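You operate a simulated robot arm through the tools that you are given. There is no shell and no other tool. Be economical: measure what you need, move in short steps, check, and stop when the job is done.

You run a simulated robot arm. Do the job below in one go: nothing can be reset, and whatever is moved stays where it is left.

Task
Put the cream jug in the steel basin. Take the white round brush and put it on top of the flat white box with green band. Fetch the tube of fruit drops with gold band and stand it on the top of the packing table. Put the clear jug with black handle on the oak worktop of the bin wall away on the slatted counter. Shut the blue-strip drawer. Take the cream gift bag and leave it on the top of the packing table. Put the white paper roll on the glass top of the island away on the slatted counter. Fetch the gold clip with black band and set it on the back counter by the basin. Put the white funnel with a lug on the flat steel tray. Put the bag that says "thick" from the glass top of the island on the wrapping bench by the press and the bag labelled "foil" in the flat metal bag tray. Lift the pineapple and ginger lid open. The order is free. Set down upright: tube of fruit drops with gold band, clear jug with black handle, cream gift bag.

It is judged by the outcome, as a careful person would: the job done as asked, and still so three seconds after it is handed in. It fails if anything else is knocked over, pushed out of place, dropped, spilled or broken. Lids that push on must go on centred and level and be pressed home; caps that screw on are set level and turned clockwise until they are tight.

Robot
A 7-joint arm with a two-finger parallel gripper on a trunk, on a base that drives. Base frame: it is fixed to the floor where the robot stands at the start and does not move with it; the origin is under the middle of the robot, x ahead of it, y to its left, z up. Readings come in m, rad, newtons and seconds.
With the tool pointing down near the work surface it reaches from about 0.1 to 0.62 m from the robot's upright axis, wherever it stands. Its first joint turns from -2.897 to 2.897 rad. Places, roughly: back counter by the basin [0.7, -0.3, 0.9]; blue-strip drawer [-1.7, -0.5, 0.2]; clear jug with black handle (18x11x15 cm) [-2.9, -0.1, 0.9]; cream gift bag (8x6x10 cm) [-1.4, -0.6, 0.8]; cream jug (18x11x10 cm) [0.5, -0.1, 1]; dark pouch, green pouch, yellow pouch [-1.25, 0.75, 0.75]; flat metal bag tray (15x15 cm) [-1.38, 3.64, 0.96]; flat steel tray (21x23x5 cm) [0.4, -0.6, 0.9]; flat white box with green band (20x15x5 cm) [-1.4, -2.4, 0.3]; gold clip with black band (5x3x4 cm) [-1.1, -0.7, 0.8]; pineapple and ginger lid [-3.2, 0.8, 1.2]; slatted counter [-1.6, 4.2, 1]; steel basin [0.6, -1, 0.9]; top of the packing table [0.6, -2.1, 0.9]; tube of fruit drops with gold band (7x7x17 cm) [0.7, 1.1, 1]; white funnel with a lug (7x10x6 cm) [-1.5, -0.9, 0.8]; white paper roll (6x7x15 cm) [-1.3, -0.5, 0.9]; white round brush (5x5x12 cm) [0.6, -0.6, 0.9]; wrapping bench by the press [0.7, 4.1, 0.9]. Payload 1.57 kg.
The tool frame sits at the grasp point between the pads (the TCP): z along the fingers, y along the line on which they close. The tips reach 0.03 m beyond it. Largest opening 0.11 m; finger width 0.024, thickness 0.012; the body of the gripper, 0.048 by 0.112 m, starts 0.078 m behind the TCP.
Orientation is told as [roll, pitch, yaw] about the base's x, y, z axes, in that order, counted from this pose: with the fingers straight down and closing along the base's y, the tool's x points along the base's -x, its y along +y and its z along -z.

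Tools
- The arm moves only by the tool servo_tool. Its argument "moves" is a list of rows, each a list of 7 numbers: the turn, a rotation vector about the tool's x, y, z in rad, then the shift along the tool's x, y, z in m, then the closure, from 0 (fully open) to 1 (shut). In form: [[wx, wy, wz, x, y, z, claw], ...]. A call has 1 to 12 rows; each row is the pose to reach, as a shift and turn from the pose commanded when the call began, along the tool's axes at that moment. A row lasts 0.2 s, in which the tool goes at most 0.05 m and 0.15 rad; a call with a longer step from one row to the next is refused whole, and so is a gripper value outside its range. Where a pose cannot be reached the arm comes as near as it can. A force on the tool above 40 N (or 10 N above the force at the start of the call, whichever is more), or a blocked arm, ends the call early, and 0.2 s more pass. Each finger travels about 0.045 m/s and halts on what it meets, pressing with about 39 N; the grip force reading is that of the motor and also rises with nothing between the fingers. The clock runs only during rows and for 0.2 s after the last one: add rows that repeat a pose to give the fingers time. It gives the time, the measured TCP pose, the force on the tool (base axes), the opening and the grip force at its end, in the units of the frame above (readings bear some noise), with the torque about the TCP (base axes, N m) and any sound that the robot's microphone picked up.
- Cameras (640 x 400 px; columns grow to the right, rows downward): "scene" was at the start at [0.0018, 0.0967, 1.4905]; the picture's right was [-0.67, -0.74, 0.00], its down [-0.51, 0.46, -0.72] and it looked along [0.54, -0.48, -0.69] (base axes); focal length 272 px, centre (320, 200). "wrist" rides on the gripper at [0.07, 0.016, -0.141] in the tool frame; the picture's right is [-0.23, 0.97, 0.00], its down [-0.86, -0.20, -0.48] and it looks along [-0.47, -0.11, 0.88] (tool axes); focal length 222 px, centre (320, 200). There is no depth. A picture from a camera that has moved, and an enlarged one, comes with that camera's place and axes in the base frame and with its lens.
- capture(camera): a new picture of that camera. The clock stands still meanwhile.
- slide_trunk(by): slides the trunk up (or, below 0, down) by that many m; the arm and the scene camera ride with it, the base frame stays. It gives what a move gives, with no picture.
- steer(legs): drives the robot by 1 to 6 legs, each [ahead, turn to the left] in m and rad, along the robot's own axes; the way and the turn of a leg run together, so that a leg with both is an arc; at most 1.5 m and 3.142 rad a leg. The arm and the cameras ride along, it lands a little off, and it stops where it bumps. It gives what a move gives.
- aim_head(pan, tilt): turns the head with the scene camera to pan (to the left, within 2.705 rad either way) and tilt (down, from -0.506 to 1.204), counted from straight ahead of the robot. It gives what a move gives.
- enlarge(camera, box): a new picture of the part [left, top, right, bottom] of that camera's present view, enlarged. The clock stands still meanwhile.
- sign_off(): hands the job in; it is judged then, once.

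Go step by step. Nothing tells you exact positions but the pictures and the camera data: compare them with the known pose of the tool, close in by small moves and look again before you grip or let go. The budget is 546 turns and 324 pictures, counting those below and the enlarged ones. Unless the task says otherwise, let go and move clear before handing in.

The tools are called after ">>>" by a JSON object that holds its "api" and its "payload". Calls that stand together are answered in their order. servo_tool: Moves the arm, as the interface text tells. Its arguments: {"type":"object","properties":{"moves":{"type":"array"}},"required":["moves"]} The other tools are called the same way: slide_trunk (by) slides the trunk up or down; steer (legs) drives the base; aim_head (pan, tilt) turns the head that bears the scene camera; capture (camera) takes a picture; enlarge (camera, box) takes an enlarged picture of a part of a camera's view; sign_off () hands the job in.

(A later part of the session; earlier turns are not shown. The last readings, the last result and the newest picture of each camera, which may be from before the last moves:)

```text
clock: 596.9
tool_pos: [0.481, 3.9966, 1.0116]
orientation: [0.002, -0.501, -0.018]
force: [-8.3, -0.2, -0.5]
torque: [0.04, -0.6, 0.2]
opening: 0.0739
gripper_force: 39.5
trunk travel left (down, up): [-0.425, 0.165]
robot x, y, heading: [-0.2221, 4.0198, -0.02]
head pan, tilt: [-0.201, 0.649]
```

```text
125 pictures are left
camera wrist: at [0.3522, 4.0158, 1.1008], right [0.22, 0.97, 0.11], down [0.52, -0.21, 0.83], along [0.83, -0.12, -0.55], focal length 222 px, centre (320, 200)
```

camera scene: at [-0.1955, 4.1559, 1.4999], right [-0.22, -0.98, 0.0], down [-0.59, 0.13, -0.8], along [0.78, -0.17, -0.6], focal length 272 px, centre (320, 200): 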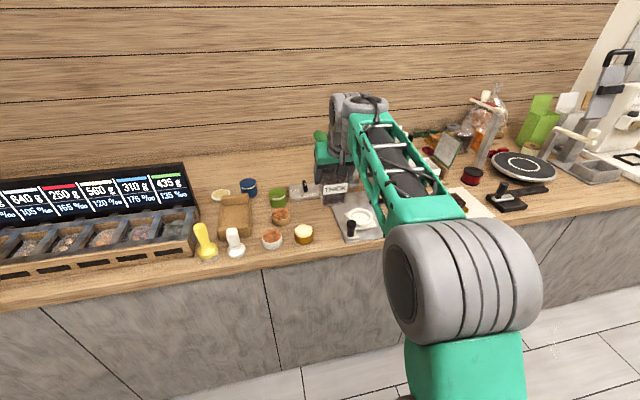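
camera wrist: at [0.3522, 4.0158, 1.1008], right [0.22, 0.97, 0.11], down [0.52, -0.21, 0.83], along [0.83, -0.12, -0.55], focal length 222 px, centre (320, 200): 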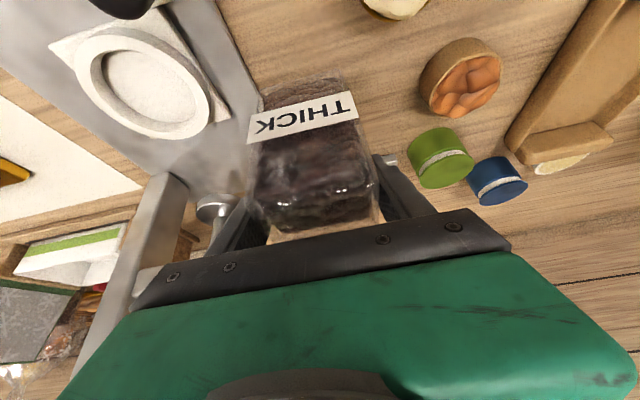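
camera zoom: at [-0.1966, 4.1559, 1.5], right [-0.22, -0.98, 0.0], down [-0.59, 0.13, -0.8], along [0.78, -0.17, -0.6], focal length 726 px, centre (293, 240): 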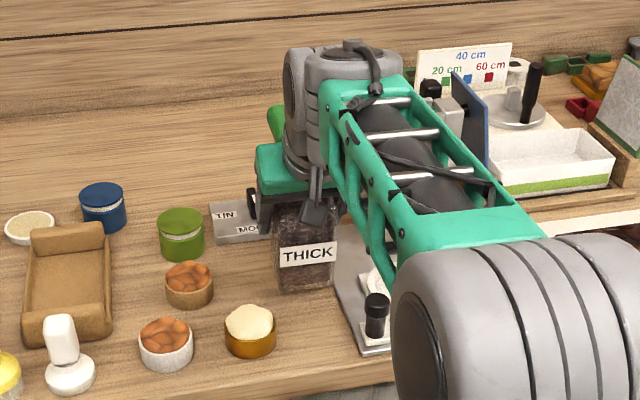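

Something is pushing back with 8 N about 7 cm above the pads, probably the press lever against the bag's header or gripper. I'll retreat 2.5 cm and re-check.

>>> {"api": "servo_tool", "payload": {"moves": [[0, 0, 0, 0.011, 0, -0.006, 1], [0, 0, 0, 0.022, 0, -0.012, 1], [0, 0, 0, 0.022, 0, -0.012, 1]]}}

>>> {"api": "enlarge", "payload": {"camera": "scene", "box": [240, 110, 420, 260]}}

```text
clock: 597.7
tool_pos: [0.4553, 3.9993, 1.0094]
orientation: [0.002, -0.499, -0.018]
force: [0.0, 0.2, -2.3]
torque: [0.0, -0.01, 0.02]
opening: 0.0736
gripper_force: 38.7
trunk travel left (down, up): [-0.425, 0.165]
robot x, y, heading: [-0.2224, 4.0212, -0.021]
head pan, tilt: [-0.201, 0.649]
```

```text
2.67 times, centred on (330, 185) of scene
camera zoom: at [-0.1955, 4.156, 1.4999], right [-0.22, -0.98, 0.0], down [-0.59, 0.13, -0.8], along [0.78, -0.17, -0.6], focal length 726 px, centre (293, 240)
```

zoom: 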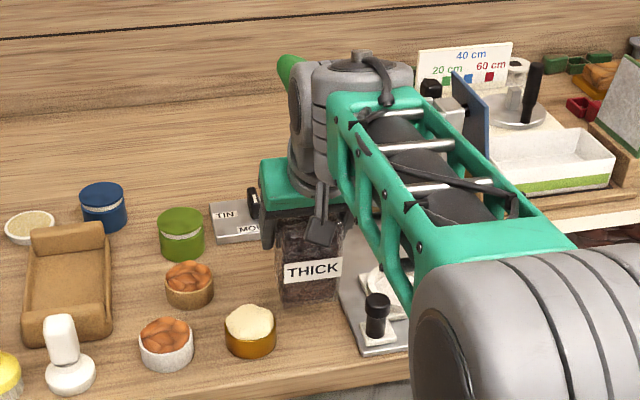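

Free again, and the lever sits back where it was. I'll set the pouch down here, at (0.455, 3.995), lowering gently.

>>> {"api": "servo_tool", "payload": {"moves": [[0, 0, 0, 0.0024, -0.004, 0.0044, 1], [0, 0, 0, 0.0048, -0.004, 0.0088, 1], [0, 0, 0, 0.0072, -0.004, 0.0132, 1], [0, 0, 0, 0.0072, -0.004, 0.0132, 1]]}}

>>> {"api": "servo_tool", "payload": {"moves": [[0, 0, 0, 0.0024, 0, 0.0044, 1], [0, 0, 0, 0.0038, 0, 0.007, 1], [0, 0, 0, 0.0038, 0, 0.007, 1]]}}

```text
clock: 598.7
tool_pos: [0.4536, 3.9952, 0.9945]
orientation: [0.002, -0.497, -0.019]
force: [-0.7, -0.7, -2.2]
torque: [-0.03, -0.04, -0.01]
opening: 0.0736
gripper_force: 39.0
trunk travel left (down, up): [-0.425, 0.165]
robot x, y, heading: [-0.2239, 4.022, -0.018]
head pan, tilt: [-0.201, 0.649]
```

```text
clock: 599.5
tool_pos: [0.455, 3.997, 0.987]
orientation: [0.002, -0.5, -0.021]
force: [0.7, -0.7, -0.2]
torque: [-0.01, -0.01, 0.03]
opening: 0.0734
gripper_force: 39.1
trunk travel left (down, up): [-0.425, 0.165]
robot x, y, heading: [-0.2249, 4.0183, -0.017]
head pan, tilt: [-0.201, 0.649]
```

Contact beginning. A touch lower, then release and withdraw along the tool axis.

>>> {"api": "servo_tool", "payload": {"moves": [[0, 0, 0, 0.001, 0, 0.002, 1], [0, 0, 0, 0.001, 0, 0.002, 0.25], [0, 0, 0, 0.001, 0, 0.002, 0.2], [0, 0, 0, 0.001, 0, 0.002, 0.15], [0, 0, 0, 0.001, 0, 0.002, 0.15], [0, 0, 0, 0.001, 0, -0.03, 0.15], [0, 0, 0, 0.001, 0, -0.07, 0.15], [0, 0, 0, 0.001, 0, -0.11, 0.15], [0, 0, 0, 0.001, 0, -0.15, 0.15]]}}

>>> {"api": "enlarge", "payload": {"camera": "scene", "box": [240, 110, 420, 260]}}

```text
clock: 601.5
tool_pos: [0.3778, 3.9969, 1.118]
orientation: [0.002, -0.497, -0.019]
force: [-0.4, -0.2, 0.2]
torque: [0.0, 0.01, -0.03]
opening: 0.0934
gripper_force: 0.1
trunk travel left (down, up): [-0.425, 0.165]
robot x, y, heading: [-0.2253, 4.0201, -0.018]
head pan, tilt: [-0.201, 0.649]
```

```text
2.67 times, centred on (330, 185) of scene
camera zoom: at [-0.1958, 4.156, 1.4999], right [-0.22, -0.98, 0.0], down [-0.59, 0.13, -0.8], along [0.78, -0.17, -0.6], focal length 726 px, centre (293, 240)
```

zoom: 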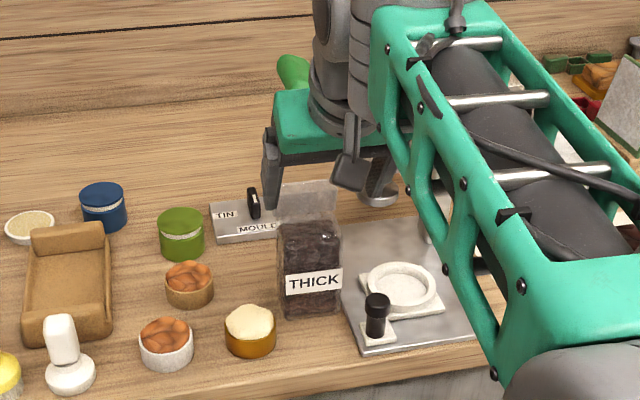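

THICK stands on the bench. The FOIL bag should be the green pouch, glimpsed behind the yellow one at about (-1.5, 1.04), reachable from the west aisle. Straightening the tool and driving round.

>>> {"api": "servo_tool", "payload": {"moves": [[0, 0.0, 0, 0.03, 0, -0.027, 0.1], [0, 0.1, 0, 0.06, 0, -0.054, 0.1], [0, 0.2, 0, 0.09, 0, -0.08, 0.1], [0, 0.3, 0, 0.1, 0, -0.0885, 0.1], [0, 0.4, 0, 0.1, 0, -0.0885, 0.1], [0, 0.497, 0, 0.1, 0, -0.0885, 0.1]]}}

>>> {"api": "steer", "payload": {"legs": [[-0.2, 0], [0, -1.553], [1.0, 0], [0, -1.5708], [1.2, 0], [0.5, 0]]}}

>>> {"api": "steer", "payload": {"legs": [[0, 1.5708], [1.0, 0], [0.95, 0], [0, 1.5708]]}}

>>> {"api": "aim_head", "payload": {"pan": 0.0, "tilt": 0.7}}

>>> {"api": "capture", "payload": {"camera": "scene"}}

```text
clock: 602.9
tool_pos: [0.2503, 3.999, 1.1483]
orientation: [0.003, -0.002, -0.018]
force: [-0.9, -0.4, -0.2]
torque: [0.07, -0.01, 0.02]
opening: 0.0988
gripper_force: 0.1
trunk travel left (down, up): [-0.425, 0.165]
robot x, y, heading: [-0.2237, 4.0218, -0.019]
head pan, tilt: [-0.201, 0.649]
```

```text
clock: 625.2
tool_pos: [-2.6371, 2.9791, 1.1475]
orientation: [0.002, -0.001, -3.13]
force: [0.4, -0.6, -0.9]
torque: [0.04, 0.01, -0.02]
opening: 0.099
gripper_force: 0.1
trunk travel left (down, up): [-0.425, 0.165]
robot x, y, heading: [-2.1579, 2.9737, -3.127]
head pan, tilt: [-0.201, 0.649]
```

```text
clock: 642.6
tool_pos: [-1.6372, 1.0465, 1.1475]
orientation: [0.002, -0.001, 0.042]
force: [0.2, -0.7, -0.8]
torque: [-0.02, 0.01, 0.0]
opening: 0.0992
gripper_force: 0.2
trunk travel left (down, up): [-0.425, 0.165]
robot x, y, heading: [-2.1122, 1.0389, 0.04]
head pan, tilt: [-0.201, 0.649]
```

```text
clock: 643.3
tool_pos: [-1.6373, 1.0463, 1.1477]
orientation: [0.002, -0.003, 0.041]
force: [0.3, -1.1, 0.3]
torque: [0.0, -0.04, -0.03]
opening: 0.099
gripper_force: 0.0
trunk travel left (down, up): [-0.425, 0.165]
robot x, y, heading: [-2.1161, 1.0365, 0.045]
head pan, tilt: [0.0, 0.7]
```

```text
122 pictures are left
camera scene: at [-2.0944, 1.1929, 1.4956], right [0.04, -1.0, 0.0], down [-0.64, -0.03, -0.77], along [0.76, 0.03, -0.64], focal length 272 px, centre (320, 200)
```

scene: 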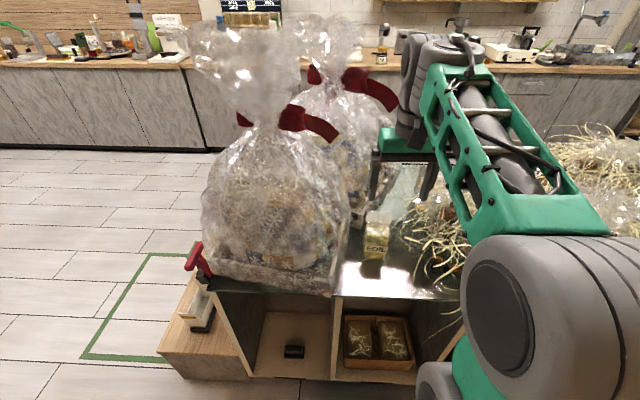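

>>> {"api": "enlarge", "payload": {"camera": "scene", "box": [330, 140, 470, 300]}}

>>> {"api": "capture", "payload": {"camera": "wrist"}}

```text
2.50 times, centred on (400, 220) of scene
camera zoom: at [-2.0944, 1.1929, 1.4956], right [0.04, -1.0, 0.0], down [-0.64, -0.03, -0.77], along [0.76, 0.03, -0.64], focal length 680 px, centre (120, 150)
```

zoom: 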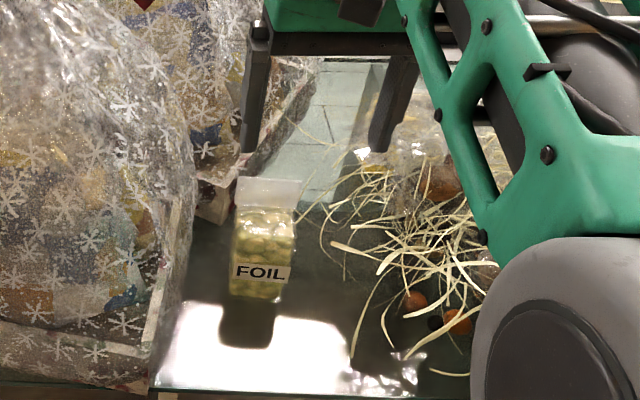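

```text
120 pictures are left
camera wrist: at [-1.7088, 1.0602, 1.2875], right [0.19, 0.98, 0.0], down [0.86, -0.16, 0.48], along [0.47, -0.09, -0.88], focal length 222 px, centre (320, 200)
```

wrist: 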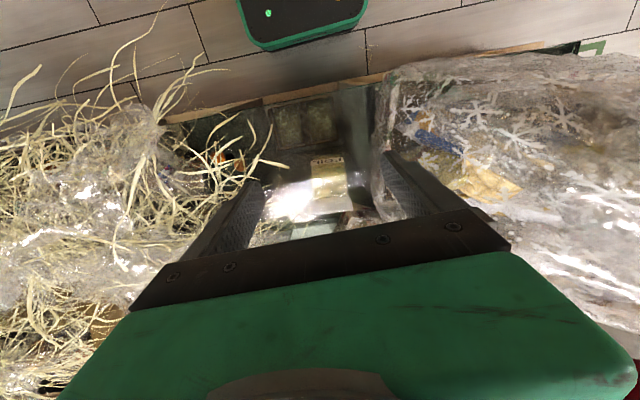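

FOIL is found: label at about (-1.57, 1.047, 0.87), centre about (-1.548, 1.045), with the gift bundle close on its left. I'll back 9 cm, tilt 0.5 rad and approach along the tool axis like before.

>>> {"api": "steer", "payload": {"legs": [[-0.09, 0]]}}

>>> {"api": "servo_tool", "payload": {"moves": [[0, -0.1, 0.01, -0.016, 0, 0.018, 0.1], [0, -0.2, 0.02, -0.032, 0, 0.036, 0.1], [0, -0.3, 0.03, -0.048, 0, 0.054, 0.1], [0, -0.4, 0.041, -0.064, 0, 0.072, 0.1], [0, -0.5, 0.041, -0.081, 0, 0.088, 0.1], [0, -0.5, 0.041, -0.081, 0, 0.088, 0.1]]}}

>>> {"api": "capture", "payload": {"camera": "wrist"}}

>>> {"api": "enlarge", "payload": {"camera": "scene", "box": [330, 140, 470, 300]}}

```text
clock: 644.4
tool_pos: [-1.7271, 1.0429, 1.1476]
orientation: [0.002, -0.002, 0.043]
force: [-0.2, -0.3, -0.3]
torque: [0.02, 0.01, 0.02]
opening: 0.0989
gripper_force: 0.1
trunk travel left (down, up): [-0.425, 0.165]
robot x, y, heading: [-2.2041, 1.0358, 0.037]
head pan, tilt: [0.0, 0.7]
```

```text
clock: 645.8
tool_pos: [-1.6443, 1.0444, 1.0618]
orientation: [0.013, -0.503, 0.0]
force: [0.4, -0.6, 0.0]
torque: [0.01, -0.01, 0.0]
opening: 0.0992
gripper_force: 0.1
trunk travel left (down, up): [-0.425, 0.165]
robot x, y, heading: [-2.2031, 1.036, 0.046]
head pan, tilt: [0.0, 0.7]
```

```text
119 pictures are left
camera wrist: at [-1.7755, 1.0606, 1.1507], right [0.2, 0.97, 0.12], down [0.52, -0.21, 0.83], along [0.83, -0.1, -0.55], focal length 222 px, centre (320, 200)
```

wrist: 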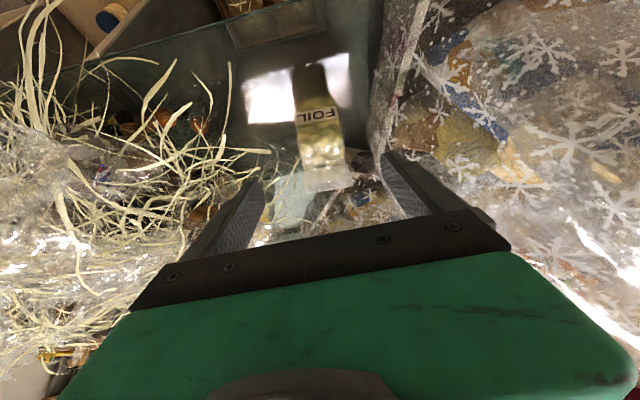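

```text
2.50 times, centred on (400, 220) of scene
camera zoom: at [-2.1834, 1.1893, 1.4956], right [0.04, -1.0, 0.0], down [-0.64, -0.03, -0.76], along [0.76, 0.03, -0.64], focal length 680 px, centre (120, 150)
```

zoom: 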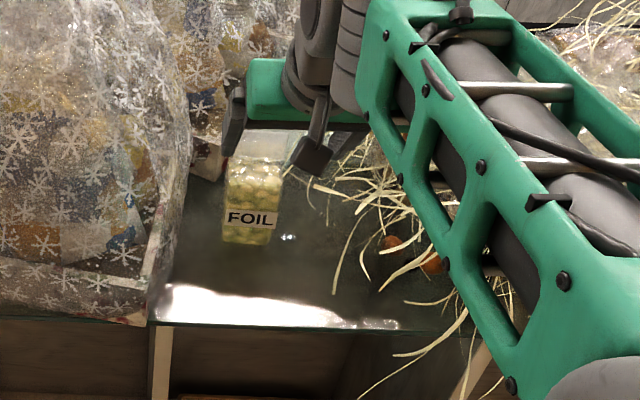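

Centre refined to (-1.533, 1.047). Advancing most of the way.

>>> {"api": "servo_tool", "payload": {"moves": [[0, 0, 0, -0.006, 0.002, 0.04, 0.1], [0, 0, 0, -0.012, 0.003, 0.08, 0.1], [0, 0, 0, -0.012, 0.003, 0.12, 0.1], [0, 0, 0, -0.012, 0.003, 0.16, 0.1], [0, 0, 0, -0.012, 0.003, 0.16, 0.1]]}}

>>> {"api": "capture", "payload": {"camera": "wrist"}}

>>> {"api": "enlarge", "payload": {"camera": "scene", "box": [330, 140, 470, 300]}}

```text
clock: 647.0
tool_pos: [-1.5585, 1.0531, 0.9245]
orientation: [0.014, -0.5, -0.001]
force: [0.8, -0.4, -1.7]
torque: [0.01, -0.01, 0.01]
opening: 0.0989
gripper_force: 0.1
trunk travel left (down, up): [-0.425, 0.165]
robot x, y, heading: [-2.1999, 1.032, 0.043]
head pan, tilt: [0.0, 0.7]
```

```text
117 pictures are left
camera wrist: at [-1.6878, 1.0684, 1.0134], right [0.2, 0.97, 0.12], down [0.52, -0.21, 0.83], along [0.83, -0.1, -0.55], focal length 222 px, centre (320, 200)
```

wrist: 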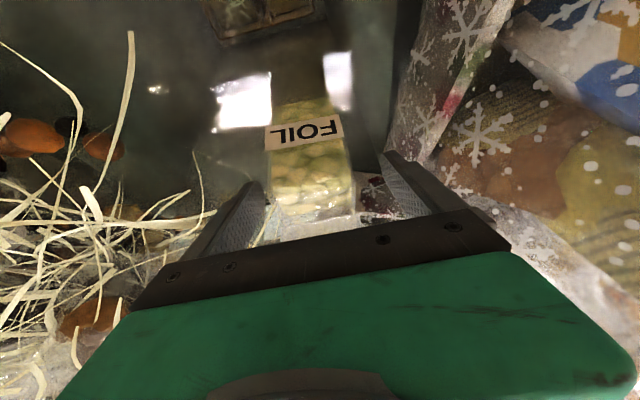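

```text
2.50 times, centred on (400, 220) of scene
camera zoom: at [-2.183, 1.1894, 1.4956], right [0.04, -1.0, 0.0], down [-0.64, -0.03, -0.76], along [0.76, 0.03, -0.64], focal length 680 px, centre (120, 150)
```

zoom: 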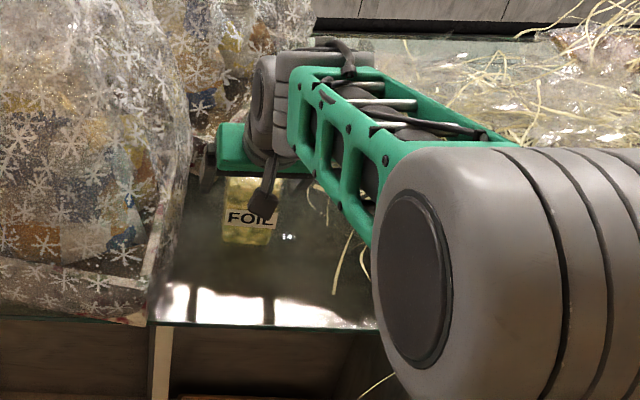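

Shifting 6 mm right, advancing the rest and closing.

>>> {"api": "servo_tool", "payload": {"moves": [[0, 0, 0, 0, -0.006, 0, 0.1], [0, 0, 0, 0, -0.006, 0.025, 0.1], [0, 0, 0, 0, -0.006, 0.046, 0.1], [0, 0, 0, 0, -0.006, 0.046, 0.1], [0, 0, 0, 0, -0.006, 0.046, 1], [0, 0, 0, 0, -0.006, 0.046, 1], [0, 0, 0, 0, -0.006, 0.046, 1], [0, 0, 0, 0, -0.006, 0.046, 1], [0, 0, 0, -0.01, -0.006, 0.028, 1], [0, 0, 0, -0.024, -0.006, 0.002, 1]]}}

>>> {"api": "capture", "payload": {"camera": "wrist"}}

```text
clock: 649.2
tool_pos: [-1.5373, 1.0479, 0.9353]
orientation: [0.013, -0.499, -0.002]
force: [-0.4, -0.5, -1.9]
torque: [0.02, -0.01, 0.03]
opening: 0.0738
gripper_force: 38.8
trunk travel left (down, up): [-0.425, 0.165]
robot x, y, heading: [-2.2042, 1.0323, 0.044]
head pan, tilt: [0.0, 0.7]
```

```text
115 pictures are left
camera wrist: at [-1.6668, 1.063, 1.0248], right [0.2, 0.97, 0.12], down [0.52, -0.21, 0.83], along [0.83, -0.1, -0.55], focal length 222 px, centre (320, 200)
```

wrist: 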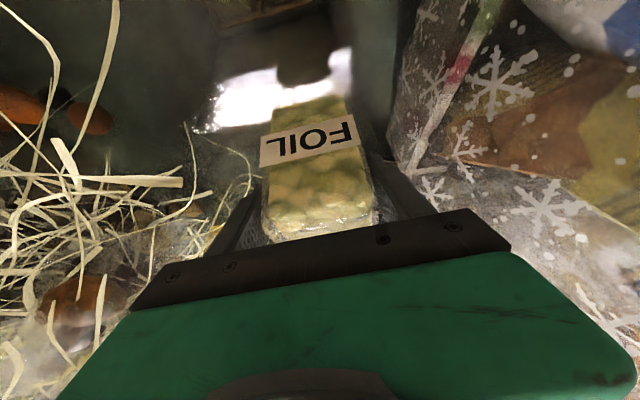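

FOIL is held. Lifting, backing straight out into the aisle, then driving to the flat metal tray at the counter.

>>> {"api": "servo_tool", "payload": {"moves": [[0, 0, 0, -0.019, 0, -0.035, 1], [0, 0, 0, -0.038, 0, -0.07, 1], [0, 0, 0, -0.057, 0, -0.105, 1], [0, 0, 0, -0.077, 0, -0.14, 1], [0, 0, 0, -0.06, 0, -0.16, 1]]}}

>>> {"api": "steer", "payload": {"legs": [[-0.2, 0]]}}

>>> {"api": "capture", "payload": {"camera": "scene"}}

```text
clock: 650.4
tool_pos: [-1.5623, 1.0435, 1.1007]
orientation: [0.012, -0.503, -0.001]
force: [-0.2, 0.0, -1.6]
torque: [-0.02, 0.01, -0.02]
opening: 0.0736
gripper_force: 39.1
trunk travel left (down, up): [-0.425, 0.165]
robot x, y, heading: [-2.2009, 1.0332, 0.042]
head pan, tilt: [0.0, 0.7]
```

```text
clock: 652.0
tool_pos: [-1.7637, 1.0342, 1.1018]
orientation: [0.012, -0.503, -0.003]
force: [0.4, 0.5, -0.5]
torque: [0.02, 0.02, -0.02]
opening: 0.0738
gripper_force: 39.0
trunk travel left (down, up): [-0.425, 0.165]
robot x, y, heading: [-2.4029, 1.0246, 0.041]
head pan, tilt: [0.0, 0.7]
```

```text
114 pictures are left
camera scene: at [-2.3862, 1.1809, 1.4956], right [0.04, -1.0, 0.0], down [-0.64, -0.03, -0.76], along [0.76, 0.03, -0.64], focal length 272 px, centre (320, 200)
```

scene: 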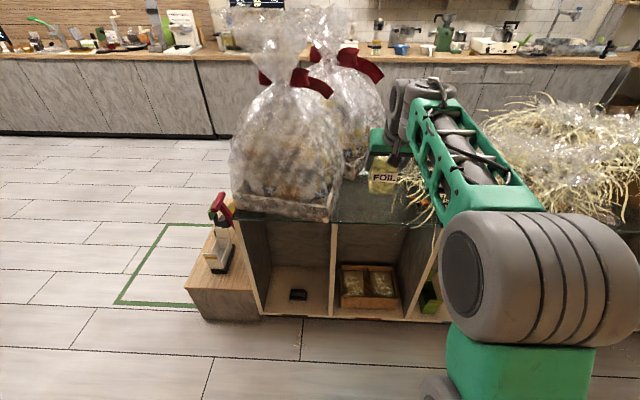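

>>> {"api": "steer", "payload": {"legs": [[0, 1.45]]}}

```text
clock: 655.9
tool_pos: [-2.3233, 1.6624, 1.1022]
orientation: [0.013, -0.501, 1.427]
force: [-0.3, 0.3, -2.5]
torque: [0.0, 0.02, 0.03]
opening: 0.0736
gripper_force: 39.1
trunk travel left (down, up): [-0.425, 0.165]
robot x, y, heading: [-2.4038, 1.0289, 1.471]
head pan, tilt: [0.0, 0.7]
```

>>> {"api": "steer", "payload": {"legs": [[1.2, 0], [0, -0.79], [1.1, 0], [0, 0.89]]}}

>>> {"api": "capture", "payload": {"camera": "scene"}}

>>> {"api": "capture", "payload": {"camera": "wrist"}}

```text
clock: 671.7
tool_pos: [-1.3518, 3.532, 1.1019]
orientation: [0.013, -0.503, 1.472]
force: [0.4, -0.9, -2.1]
torque: [0.0, 0.01, -0.01]
opening: 0.0738
gripper_force: 39.2
trunk travel left (down, up): [-0.425, 0.165]
robot x, y, heading: [-1.4079, 2.8944, 1.517]
head pan, tilt: [0.0, 0.7]
```

```text
113 pictures are left
camera scene: at [-1.5569, 2.9248, 1.4956], right [1.0, -0.05, 0.0], down [-0.03, -0.64, -0.76], along [0.04, 0.76, -0.64], focal length 272 px, centre (320, 200)
```

scene: 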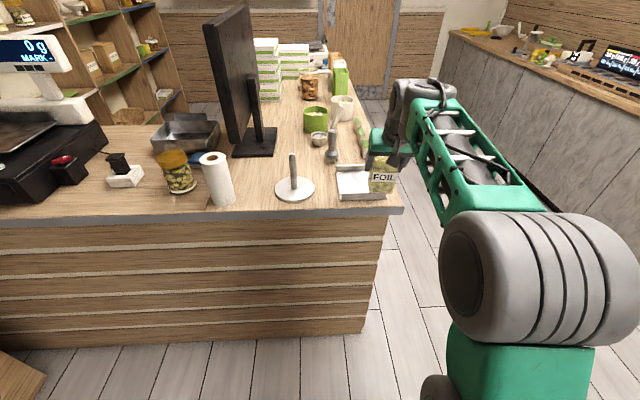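

```text
112 pictures are left
camera wrist: at [-1.3802, 3.4046, 1.191], right [-0.95, 0.29, 0.12], down [0.26, 0.5, 0.83], along [0.18, 0.82, -0.55], focal length 222 px, centre (320, 200)
```

wrist: 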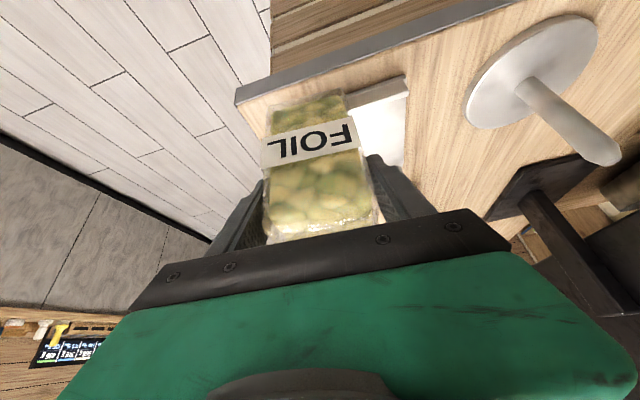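

>>> {"api": "enlarge", "payload": {"camera": "scene", "box": [270, 110, 430, 230]}}

```text
3.33 times, centred on (350, 170) of scene
camera zoom: at [-1.5569, 2.9248, 1.4956], right [1.0, -0.05, 0.0], down [-0.03, -0.64, -0.76], along [0.04, 0.76, -0.64], focal length 907 px, centre (220, 300)
```

zoom: 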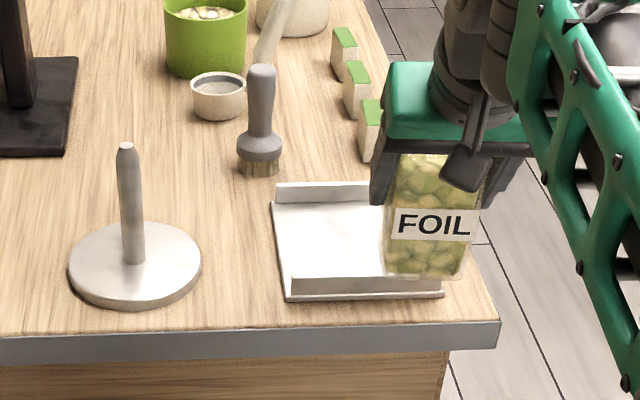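

The tray spans x -1.46 to -1.31, y 3.565 to 3.73, with low lips front and back. Driving forward 0.11 m and shifting left 4 cm over its centre.

>>> {"api": "steer", "payload": {"legs": [[0.11, 0]]}}

>>> {"api": "servo_tool", "payload": {"moves": [[-0.015, 0, -0.03, 0, 0.015, 0, 1], [-0.03, 0, -0.06, 0, 0.03, 0, 1], [-0.047, 0, -0.086, 0, 0.041, 0, 1], [-0.047, 0, -0.086, 0, 0.041, 0, 1]]}}

>>> {"api": "enlarge", "payload": {"camera": "scene", "box": [270, 110, 430, 230]}}

>>> {"api": "capture", "payload": {"camera": "wrist"}}

```text
clock: 672.9
tool_pos: [-1.3469, 3.6406, 1.1009]
orientation: [0.012, -0.501, 1.473]
force: [0.0, 0.6, -2.0]
torque: [-0.02, -0.02, -0.04]
opening: 0.0735
gripper_force: 39.1
trunk travel left (down, up): [-0.425, 0.165]
robot x, y, heading: [-1.3978, 3.0017, 1.515]
head pan, tilt: [0.0, 0.7]
```

```text
clock: 673.9
tool_pos: [-1.3875, 3.6436, 1.1019]
orientation: [0.011, -0.502, 1.571]
force: [0.1, -0.1, -2.6]
torque: [0.0, -0.04, 0.03]
opening: 0.0738
gripper_force: 38.6
trunk travel left (down, up): [-0.425, 0.165]
robot x, y, heading: [-1.3978, 3.0029, 1.517]
head pan, tilt: [0.0, 0.7]
```

```text
3.33 times, centred on (350, 170) of scene
camera zoom: at [-1.5509, 3.0347, 1.4956], right [1.0, -0.05, 0.0], down [-0.03, -0.64, -0.76], along [0.04, 0.76, -0.64], focal length 907 px, centre (220, 300)
```

zoom: 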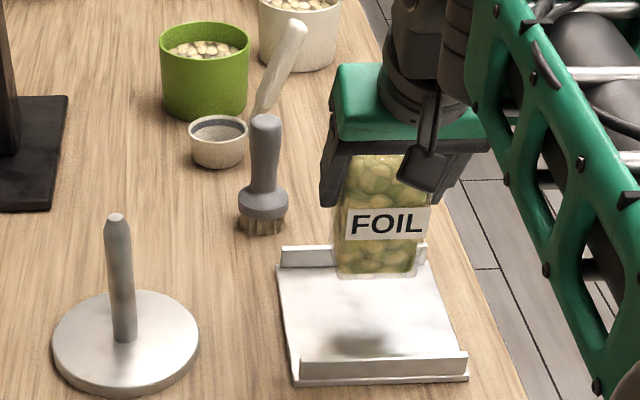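

```text
109 pictures are left
camera wrist: at [-1.4019, 3.5148, 1.1917], right [-0.97, 0.19, 0.12], down [0.21, 0.52, 0.83], along [0.1, 0.83, -0.55], focal length 222 px, centre (320, 200)
```

wrist: 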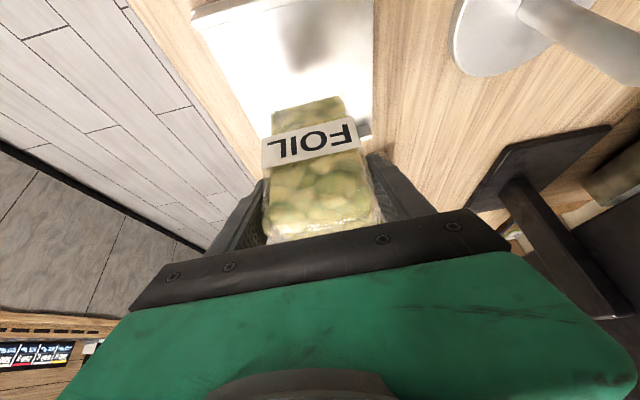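

Centred over the tray. Lowering.

>>> {"api": "servo_tool", "payload": {"moves": [[0, 0, 0, 0.0096, 0, 0.0175, 1], [0, 0, 0, 0.0193, 0, 0.035, 1], [0, 0, 0, 0.0217, 0, 0.0394, 1], [0, 0, 0, 0.0217, 0, 0.0394, 1]]}}

>>> {"api": "servo_tool", "payload": {"moves": [[0, 0, 0, 0.0024, 0, 0.0044, 1], [0, 0, 0, 0.0038, 0, 0.007, 1], [0, 0, 0, 0.0038, 0, 0.007, 1]]}}

```text
clock: 674.9
tool_pos: [-1.3884, 3.6444, 1.0548]
orientation: [0.013, -0.503, 1.571]
force: [0.2, -0.3, -2.1]
torque: [0.0, 0.01, 0.03]
opening: 0.0735
gripper_force: 38.9
trunk travel left (down, up): [-0.425, 0.165]
robot x, y, heading: [-1.3966, 3.0037, 1.518]
head pan, tilt: [0.0, 0.7]
```

```text
clock: 675.7
tool_pos: [-1.3873, 3.6449, 1.0474]
orientation: [0.01, -0.501, 1.57]
force: [-0.1, 0.7, -1.5]
torque: [0.01, 0.03, 0.0]
opening: 0.0737
gripper_force: 38.4
trunk travel left (down, up): [-0.425, 0.165]
robot x, y, heading: [-1.3994, 3.0022, 1.519]
head pan, tilt: [0.0, 0.7]
```

>>> {"api": "servo_tool", "payload": {"moves": [[0, 0, 0, 0.0024, 0, 0.0044, 1], [0, 0, 0, 0.0034, 0, 0.0062, 1], [0, 0, 0, 0.0034, 0, 0.0062, 1]]}}

>>> {"api": "enlarge", "payload": {"camera": "scene", "box": [290, 150, 430, 250]}}

```text
clock: 676.5
tool_pos: [-1.388, 3.6459, 1.0435]
orientation: [0.012, -0.508, 1.57]
force: [1.7, 0.7, 13.1]
torque: [-0.31, -0.62, 0.03]
opening: 0.0737
gripper_force: 39.1
trunk travel left (down, up): [-0.425, 0.165]
robot x, y, heading: [-1.3997, 3.0014, 1.518]
head pan, tilt: [0.0, 0.7]
```

```text
4.00 times, centred on (360, 200) of scene
camera zoom: at [-1.5508, 3.0335, 1.4958], right [1.0, -0.05, 0.0], down [-0.03, -0.64, -0.77], along [0.04, 0.76, -0.64], focal length 1088 px, centre (160, 200)
```

zoom: 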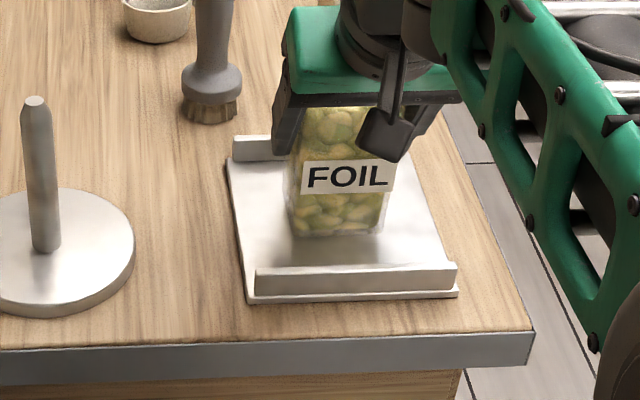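

In the tray. Releasing and withdrawing along the tool axis.

>>> {"api": "servo_tool", "payload": {"moves": [[0, 0, 0, -0.001, 0, -0.002, 1], [0, 0, 0, -0.001, 0, -0.002, 0.25], [0, 0, 0, -0.001, 0, -0.002, 0.2], [0, 0, 0, -0.001, 0, -0.002, 0.15], [0, 0, 0, -0.001, 0, -0.002, 0.15], [0, 0, 0, -0.001, 0, -0.035, 0.15], [0, 0, 0, -0.001, 0, -0.075, 0.15], [0, 0, 0, -0.001, 0, -0.115, 0.15], [0, 0, 0, -0.001, 0, -0.155, 0.15]]}}

>>> {"api": "enlarge", "payload": {"camera": "scene", "box": [290, 130, 430, 250]}}

```text
clock: 678.5
tool_pos: [-1.3843, 3.5692, 1.1807]
orientation: [0.013, -0.501, 1.572]
force: [-0.5, 0.7, -0.2]
torque: [0.02, -0.03, 0.02]
opening: 0.0935
gripper_force: 0.1
trunk travel left (down, up): [-0.425, 0.165]
robot x, y, heading: [-1.3961, 3.0021, 1.516]
head pan, tilt: [0.0, 0.7]
```

```text
3.33 times, centred on (360, 190) of scene
camera zoom: at [-1.5508, 3.0343, 1.4956], right [1.0, -0.05, 0.0], down [-0.03, -0.64, -0.77], along [0.04, 0.76, -0.64], focal length 907 px, centre (187, 233)
```

zoom: 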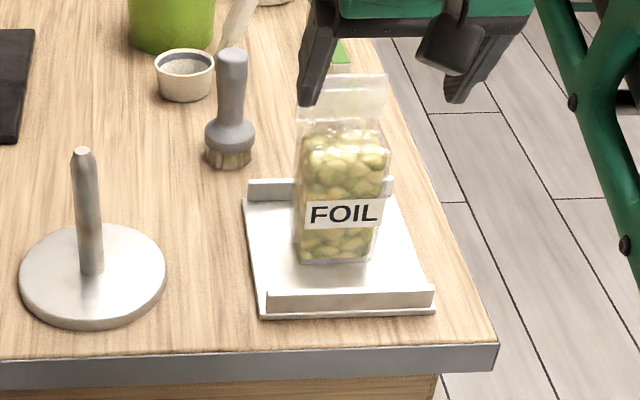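

FOIL stands in the tray. Next the bin-wall lid near (-3.2, 0.8, 1.2). Straightening the tool and driving into the west aisle to face the bin wall.

>>> {"api": "servo_tool", "payload": {"moves": [[0, 0.1, 0, 0.02, 0, -0.01, 0.3], [0, 0.2, 0, 0.05, 0, -0.03, 0.3], [0, 0.3, 0, 0.08, 0, -0.05, 0.3], [0, 0.4, 0, 0.09, 0, -0.06, 0.3], [0, 0.501, 0, 0.09, 0, -0.06, 0.3]]}}

>>> {"api": "steer", "payload": {"legs": [[-0.4, 0], [0, 1.62], [0.75, 0], [0, 1.5708], [1.0, 0], [0.75, 0]]}}

>>> {"api": "aim_head", "payload": {"pan": -1.45, "tilt": 0.3}}

>>> {"api": "capture", "payload": {"camera": "scene"}}

```text
clock: 679.7
tool_pos: [-1.3852, 3.462, 1.1887]
orientation: [0.012, 0.002, 1.577]
force: [0.5, -0.2, -0.1]
torque: [-0.01, 0.0, 0.03]
opening: 0.0768
gripper_force: 0.0
out of reach, approached as far as the arm can: row 4
trunk travel left (down, up): [-0.425, 0.165]
robot x, y, heading: [-1.3983, 3.0014, 1.518]
head pan, tilt: [0.0, 0.7]
```

```text
clock: 702.0
tool_pos: [-2.1038, 0.4293, 1.1902]
orientation: [0.009, -0.001, -1.478]
force: [0.4, -0.3, -0.4]
torque: [0.04, 0.02, 0.06]
opening: 0.0768
gripper_force: 0.1
trunk travel left (down, up): [-0.425, 0.165]
robot x, y, heading: [-2.132, 0.8866, -1.536]
head pan, tilt: [0.0, 0.7]
```

```text
clock: 703.6
tool_pos: [-2.1047, 0.4289, 1.1895]
orientation: [0.011, -0.001, -1.479]
force: [1.1, 0.2, -0.2]
torque: [-0.02, -0.02, 0.01]
opening: 0.0773
gripper_force: 0.1
trunk travel left (down, up): [-0.425, 0.165]
robot x, y, heading: [-2.1305, 0.8901, -1.537]
head pan, tilt: [-1.45, 0.3]
```

```text
106 pictures are left
camera scene: at [-2.0717, 0.9382, 1.5317], right [-0.15, 0.99, 0.0], down [0.29, 0.04, -0.96], along [-0.94, -0.15, -0.3], focal length 272 px, centre (320, 200)
```

scene: 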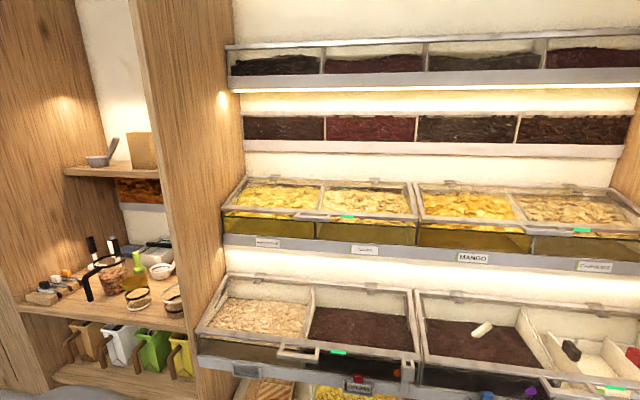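

>>> {"api": "enlarge", "payload": {"camera": "scene", "box": [210, 165, 430, 275]}}

>>> {"api": "enlarge", "payload": {"camera": "scene", "box": [400, 165, 640, 285]}}

>>> {"api": "enlarge", "payload": {"camera": "scene", "box": [190, 270, 430, 400]}}

```text
2.91 times, centred on (320, 220) of scene
camera zoom: at [-2.0717, 0.9382, 1.5317], right [-0.15, 0.99, 0.0], down [0.29, 0.04, -0.96], along [-0.94, -0.15, -0.3], focal length 792 px, centre (320, 142)
```

zoom: 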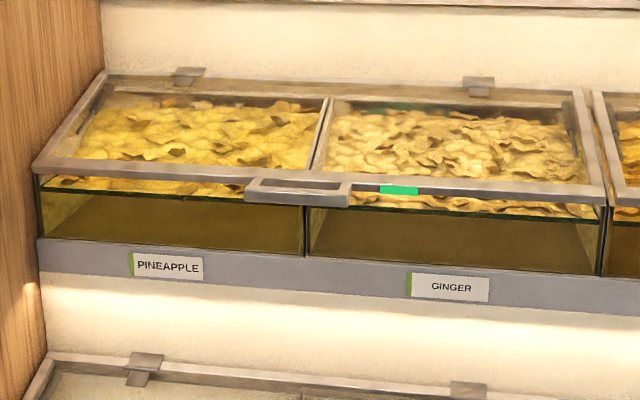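

```text
2.67 times, centred on (520, 225) of scene
camera zoom: at [-2.0717, 0.9382, 1.5317], right [-0.15, 0.99, 0.0], down [0.29, 0.04, -0.96], along [-0.94, -0.15, -0.3], focal length 726 px, centre (-213, 133)
```

zoom: 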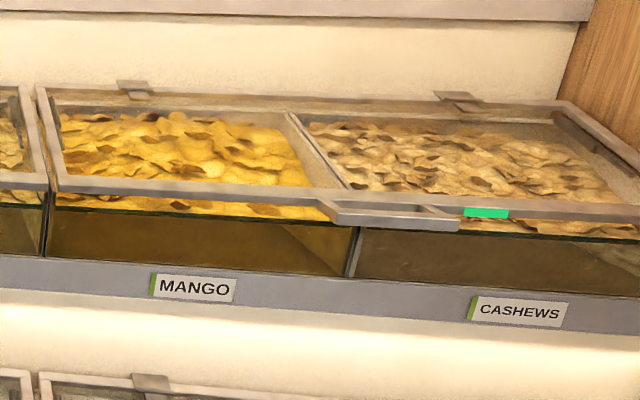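

```text
2.67 times, centred on (310, 335) of scene
camera zoom: at [-2.0717, 0.9382, 1.5317], right [-0.15, 0.99, 0.0], down [0.29, 0.04, -0.96], along [-0.94, -0.15, -0.3], focal length 726 px, centre (347, -160)
```

zoom: 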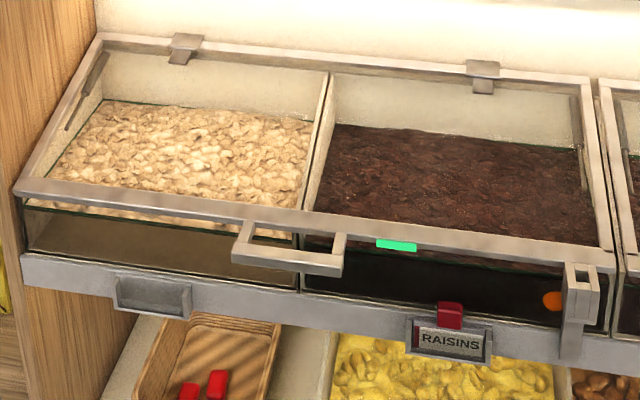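

The pineapple/ginger lid is in the middle tier: hinged at the back, with a front bar handle. I'll turn to face it, then rotate the gripper half a turn (camera on top) and pitch it to horizontal.

>>> {"api": "steer", "payload": {"legs": [[0.1, 0], [0, -1.6]]}}

>>> {"api": "servo_tool", "payload": {"moves": [[0, 0, -0.14, 0, 0, 0, 1], [0, 0, -0.28, 0, 0, 0, 1], [0, 0, -0.42, 0, 0, 0, 1], [0, 0, -0.56, 0, 0, 0, 1], [0, 0, -0.7, 0, 0, 0, 1], [0, 0, -0.84, 0, 0, 0, 1], [0, 0, -0.98, 0, 0, 0, 1], [0, 0, -1.12, 0, 0, 0, 1], [0, 0, -1.26, 0, 0, 0, 1], [0, 0, -1.4, 0, 0, 0, 1], [0, 0, -1.54, 0, 0, 0, 1], [0, 0, -1.6, 0, 0, 0, 1]]}}

>>> {"api": "servo_tool", "payload": {"moves": [[0, 0, -0.14, 0, 0, 0, 1], [0, 0, -0.28, 0, 0, 0, 1], [0, 0, -0.42, 0, 0, 0, 1], [0, 0, -0.56, 0, 0, 0, 1], [0, 0, -0.7, 0, 0, 0, 1], [0, 0, -0.84, 0, 0, 0, 1], [0, 0, -0.98, 0, 0, 0, 1], [0, 0, -1.12, 0, 0, 0, 1], [0, 0, -1.26, 0, 0, 0, 1], [0, 0, -1.4, 0, 0, 0, 1], [0, 0, -1.5, 0, 0, 0, 1]]}}

```text
clock: 708.6
tool_pos: [-2.5909, 0.7678, 1.1886]
orientation: [0.01, -0.003, -3.065]
force: [0.2, 0.1, -1.2]
torque: [-0.02, -0.04, 0.0]
opening: 0.0771
gripper_force: 0.1
trunk travel left (down, up): [-0.425, 0.165]
robot x, y, heading: [-2.1285, 0.7895, -3.126]
head pan, tilt: [-1.45, 0.3]
```

```text
clock: 711.2
tool_pos: [-2.5895, 0.7674, 1.1895]
orientation: [-0.003, -0.01, -1.463]
force: [-0.2, -0.7, -1.2]
torque: [-0.01, -0.04, 0.0]
opening: 0.0
gripper_force: 21.2
trunk travel left (down, up): [-0.425, 0.165]
robot x, y, heading: [-2.128, 0.7858, -3.121]
head pan, tilt: [-1.45, 0.3]
```

```text
clock: 713.6
tool_pos: [-2.5897, 0.7631, 1.1875]
orientation: [0.009, 0.002, -0.016]
force: [0.3, -0.4, -0.7]
torque: [0.01, 0.01, -0.03]
opening: 0.0
gripper_force: 21.6
out of reach, approached as far as the arm can: row 11
trunk travel left (down, up): [-0.425, 0.165]
robot x, y, heading: [-2.1288, 0.7872, -3.123]
head pan, tilt: [-1.45, 0.3]
```

Yaw done. Now pitching to horizontal while extending slightly.

>>> {"api": "servo_tool", "payload": {"moves": [[0, 0.14, 0, 0.01, 0, 0, 1], [0, 0.28, 0, 0.02, 0, 0, 1], [0, 0.42, 0, 0.03, 0, 0, 1], [0, 0.56, 0, 0.04, 0, 0, 1], [0, 0.7, 0, 0.05, 0, 0, 1], [0, 0.84, 0, 0.06, 0, 0, 1], [0, 0.98, 0, 0.07, 0, 0.01, 1], [0, 1.12, 0, 0.08, 0, 0.01, 1], [0, 1.26, 0, 0.09, 0, 0.02, 1], [0, 1.4, 0, 0.1, 0, 0.03, 1], [0, 1.5, 0, 0.1, 0, 0.03, 1]]}}

>>> {"api": "aim_head", "payload": {"pan": 0.0, "tilt": 0.4}}

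>>> {"api": "capture", "payload": {"camera": "scene"}}

>>> {"api": "capture", "payload": {"camera": "wrist"}}

```text
clock: 715.5
tool_pos: [-2.7769, 0.8171, 1.1499]
orientation: [-0.185, 1.05, -0.14]
force: [1.9, -0.5, 1.3]
torque: [0.0, 0.03, -0.06]
opening: 0.0
gripper_force: 21.1
out of reach, approached as far as the arm can: row 2, 5, 6, 7, 8, 9
trunk travel left (down, up): [-0.425, 0.165]
robot x, y, heading: [-2.1291, 0.7893, -3.123]
head pan, tilt: [-1.45, 0.3]
stopped in row 9: the arm was blocked; the commanded pose is now the measured one
```

```text
clock: 717.1
tool_pos: [-2.7784, 0.8174, 1.1468]
orientation: [-0.186, 1.042, -0.137]
force: [-0.1, -0.3, -0.7]
torque: [0.01, 0.05, -0.01]
opening: 0.0
gripper_force: 21.2
trunk travel left (down, up): [-0.425, 0.165]
robot x, y, heading: [-2.1316, 0.7907, -3.119]
head pan, tilt: [0.0, 0.4]
```

```text
102 pictures are left
camera scene: at [-2.1583, 0.633, 1.5226], right [-0.02, 1.0, 0.0], down [0.39, 0.01, -0.92], along [-0.92, -0.02, -0.39], focal length 272 px, centre (320, 200)
```

scene: 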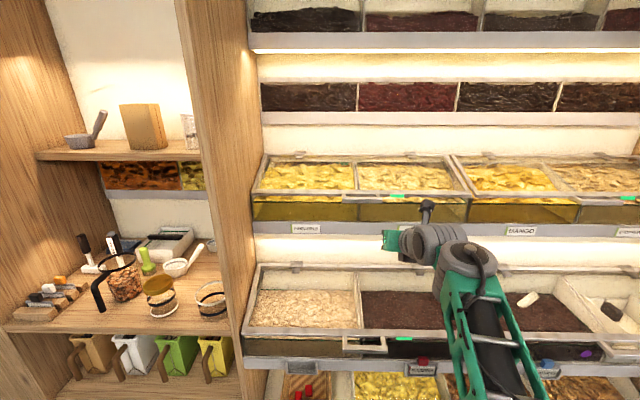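

```text
101 pictures are left
camera wrist: at [-2.6921, 0.8478, 1.2742], right [0.09, 0.95, -0.29], down [0.85, -0.23, -0.48], along [-0.52, -0.2, -0.83], focal length 222 px, centre (320, 200)
```

wrist: 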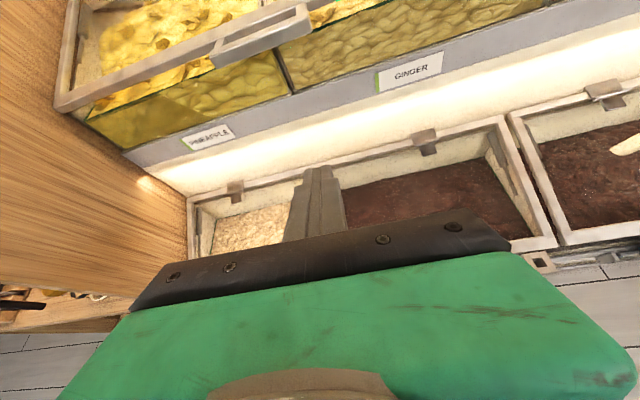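

The wrist camera now sees the handle from above. Zooming in the scene view to triangulate it.

>>> {"api": "enlarge", "payload": {"camera": "scene", "box": [240, 140, 480, 250]}}

>>> {"api": "enlarge", "payload": {"camera": "wrist", "box": [160, 0, 360, 110]}}

```text
2.67 times, centred on (360, 195) of scene
camera zoom: at [-2.1583, 0.633, 1.5226], right [-0.02, 1.0, 0.0], down [0.39, 0.01, -0.92], along [-0.92, -0.02, -0.39], focal length 726 px, centre (213, 213)
```

zoom: 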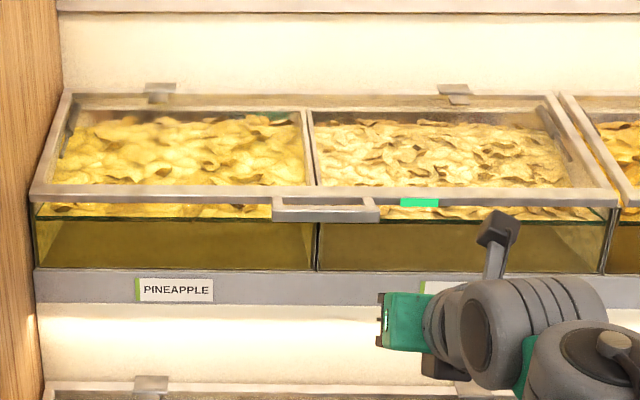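

```text
3.20 times, centred on (260, 55) of wrist
camera zoom: at [-2.6921, 0.8478, 1.2742], right [0.09, 0.95, -0.29], down [0.85, -0.23, -0.48], along [-0.52, -0.2, -0.83], focal length 711 px, centre (512, 664)
```

zoom: 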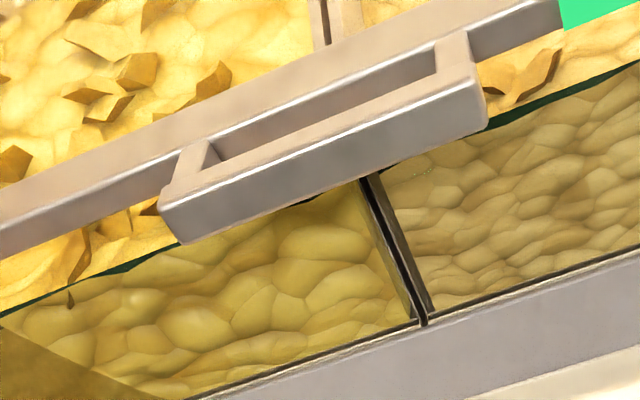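

Triangulated: the bar front is at (-3.036, 0.760, 1.149), the hinge about (-3.34, 1.24). I'll push the lid up from under the bar with closed fingers. First raising the trunk 0.15 m and bringing the tool to y 0.76, z 1.10.

>>> {"api": "slide_trunk", "payload": {"by": 0.15}}

```text
clock: 718.9
tool_pos: [-2.7773, 0.8171, 1.3016]
orientation: [-0.184, 1.058, -0.134]
force: [0.9, 0.1, -0.2]
torque: [0.01, 0.0, 0.03]
opening: 0.0
gripper_force: 21.5
trunk travel left (down, up): [-0.575, 0.015]
robot x, y, heading: [-2.1292, 0.786, -3.129]
head pan, tilt: [0.0, 0.4]
```

>>> {"api": "servo_tool", "payload": {"moves": [[0, 0, 0, -0.036, -0.007, 0.021, 1], [0, 0, 0, -0.071, -0.014, 0.041, 1], [0, 0, 0, -0.107, -0.021, 0.062, 1], [0, 0, 0, -0.142, -0.029, 0.083, 1], [0, 0, 0, -0.178, -0.0357, 0.1036, 1], [0, 0, 0, -0.178, -0.0357, 0.1036, 1]]}}

>>> {"api": "capture", "payload": {"camera": "wrist"}}

>>> {"api": "capture", "payload": {"camera": "scene"}}

```text
clock: 719.8
tool_pos: [-2.7721, 0.8681, 1.1539]
orientation: [-0.23, 1.009, -0.387]
force: [-0.7, 0.5, -0.2]
torque: [0.01, 0.0, 0.04]
opening: 0.0001
gripper_force: 21.8
out of reach, approached as far as the arm can: row 1, 2, 3, 4
trunk travel left (down, up): [-0.575, 0.015]
robot x, y, heading: [-2.1283, 0.7873, -3.13]
head pan, tilt: [0.0, 0.4]
stopped in row 4: the arm was blocked; the commanded pose is now the measured one
```

```text
98 pictures are left
camera wrist: at [-2.684, 0.8839, 1.2824], right [0.3, 0.9, -0.31], down [0.79, -0.41, -0.45], along [-0.54, -0.11, -0.84], focal length 222 px, centre (320, 200)
```

wrist: 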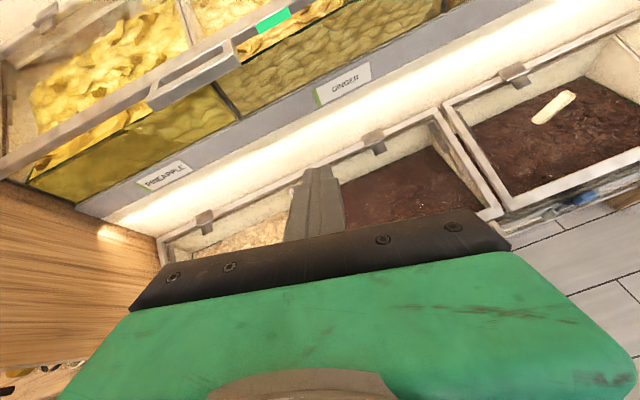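

```text
97 pictures are left
camera scene: at [-2.1589, 0.6329, 1.6712], right [-0.02, 1.0, 0.0], down [0.39, 0.01, -0.92], along [-0.92, -0.02, -0.39], focal length 272 px, centre (320, 200)
```

scene: 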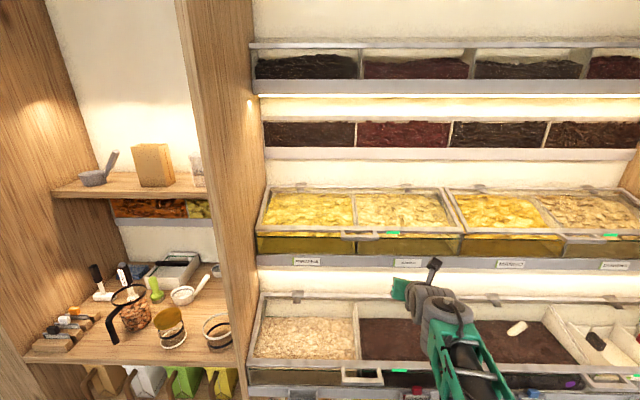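

The wrist is at its turning limit in this pose. Since only a push is needed, I'll roll the gripper back a quarter turn about its own axis.

>>> {"api": "servo_tool", "payload": {"moves": [[0, 0, 0.14, 0, 0, 0, 1], [0, 0, 0.28, 0, 0, 0, 1], [0, 0, 0.42, 0, 0, 0, 1], [0, 0, 0.56, 0, 0, 0, 1], [0, 0, 0.7, 0, 0, 0, 1], [0, 0, 0.84, 0, 0, 0, 1], [0, 0, 0.98, 0, 0, 0, 1], [0, 0, 1.12, 0, 0, 0, 1], [0, 0, 1.26, 0, 0, 0, 1], [0, 0, 1.4, 0, 0, 0, 1], [0, 0, 1.5, 0, 0, 0, 1]]}}

>>> {"api": "capture", "payload": {"camera": "wrist"}}

```text
clock: 722.2
tool_pos: [-2.7722, 0.8668, 1.1618]
orientation: [-1.036, -0.062, -1.726]
force: [-0.3, 0.3, -0.2]
torque: [-0.02, -0.02, 0.01]
opening: 0.0
gripper_force: 21.2
trunk travel left (down, up): [-0.575, 0.015]
robot x, y, heading: [-2.1282, 0.7898, -3.126]
head pan, tilt: [0.0, 0.4]
```

```text
96 pictures are left
camera wrist: at [-2.6329, 0.9207, 1.2135], right [0.45, -0.35, -0.82], down [0.18, -0.87, 0.47], along [-0.88, -0.36, -0.32], focal length 222 px, centre (320, 200)
```

wrist: 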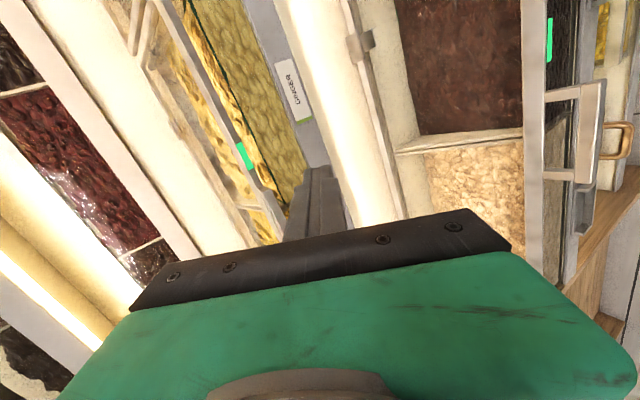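

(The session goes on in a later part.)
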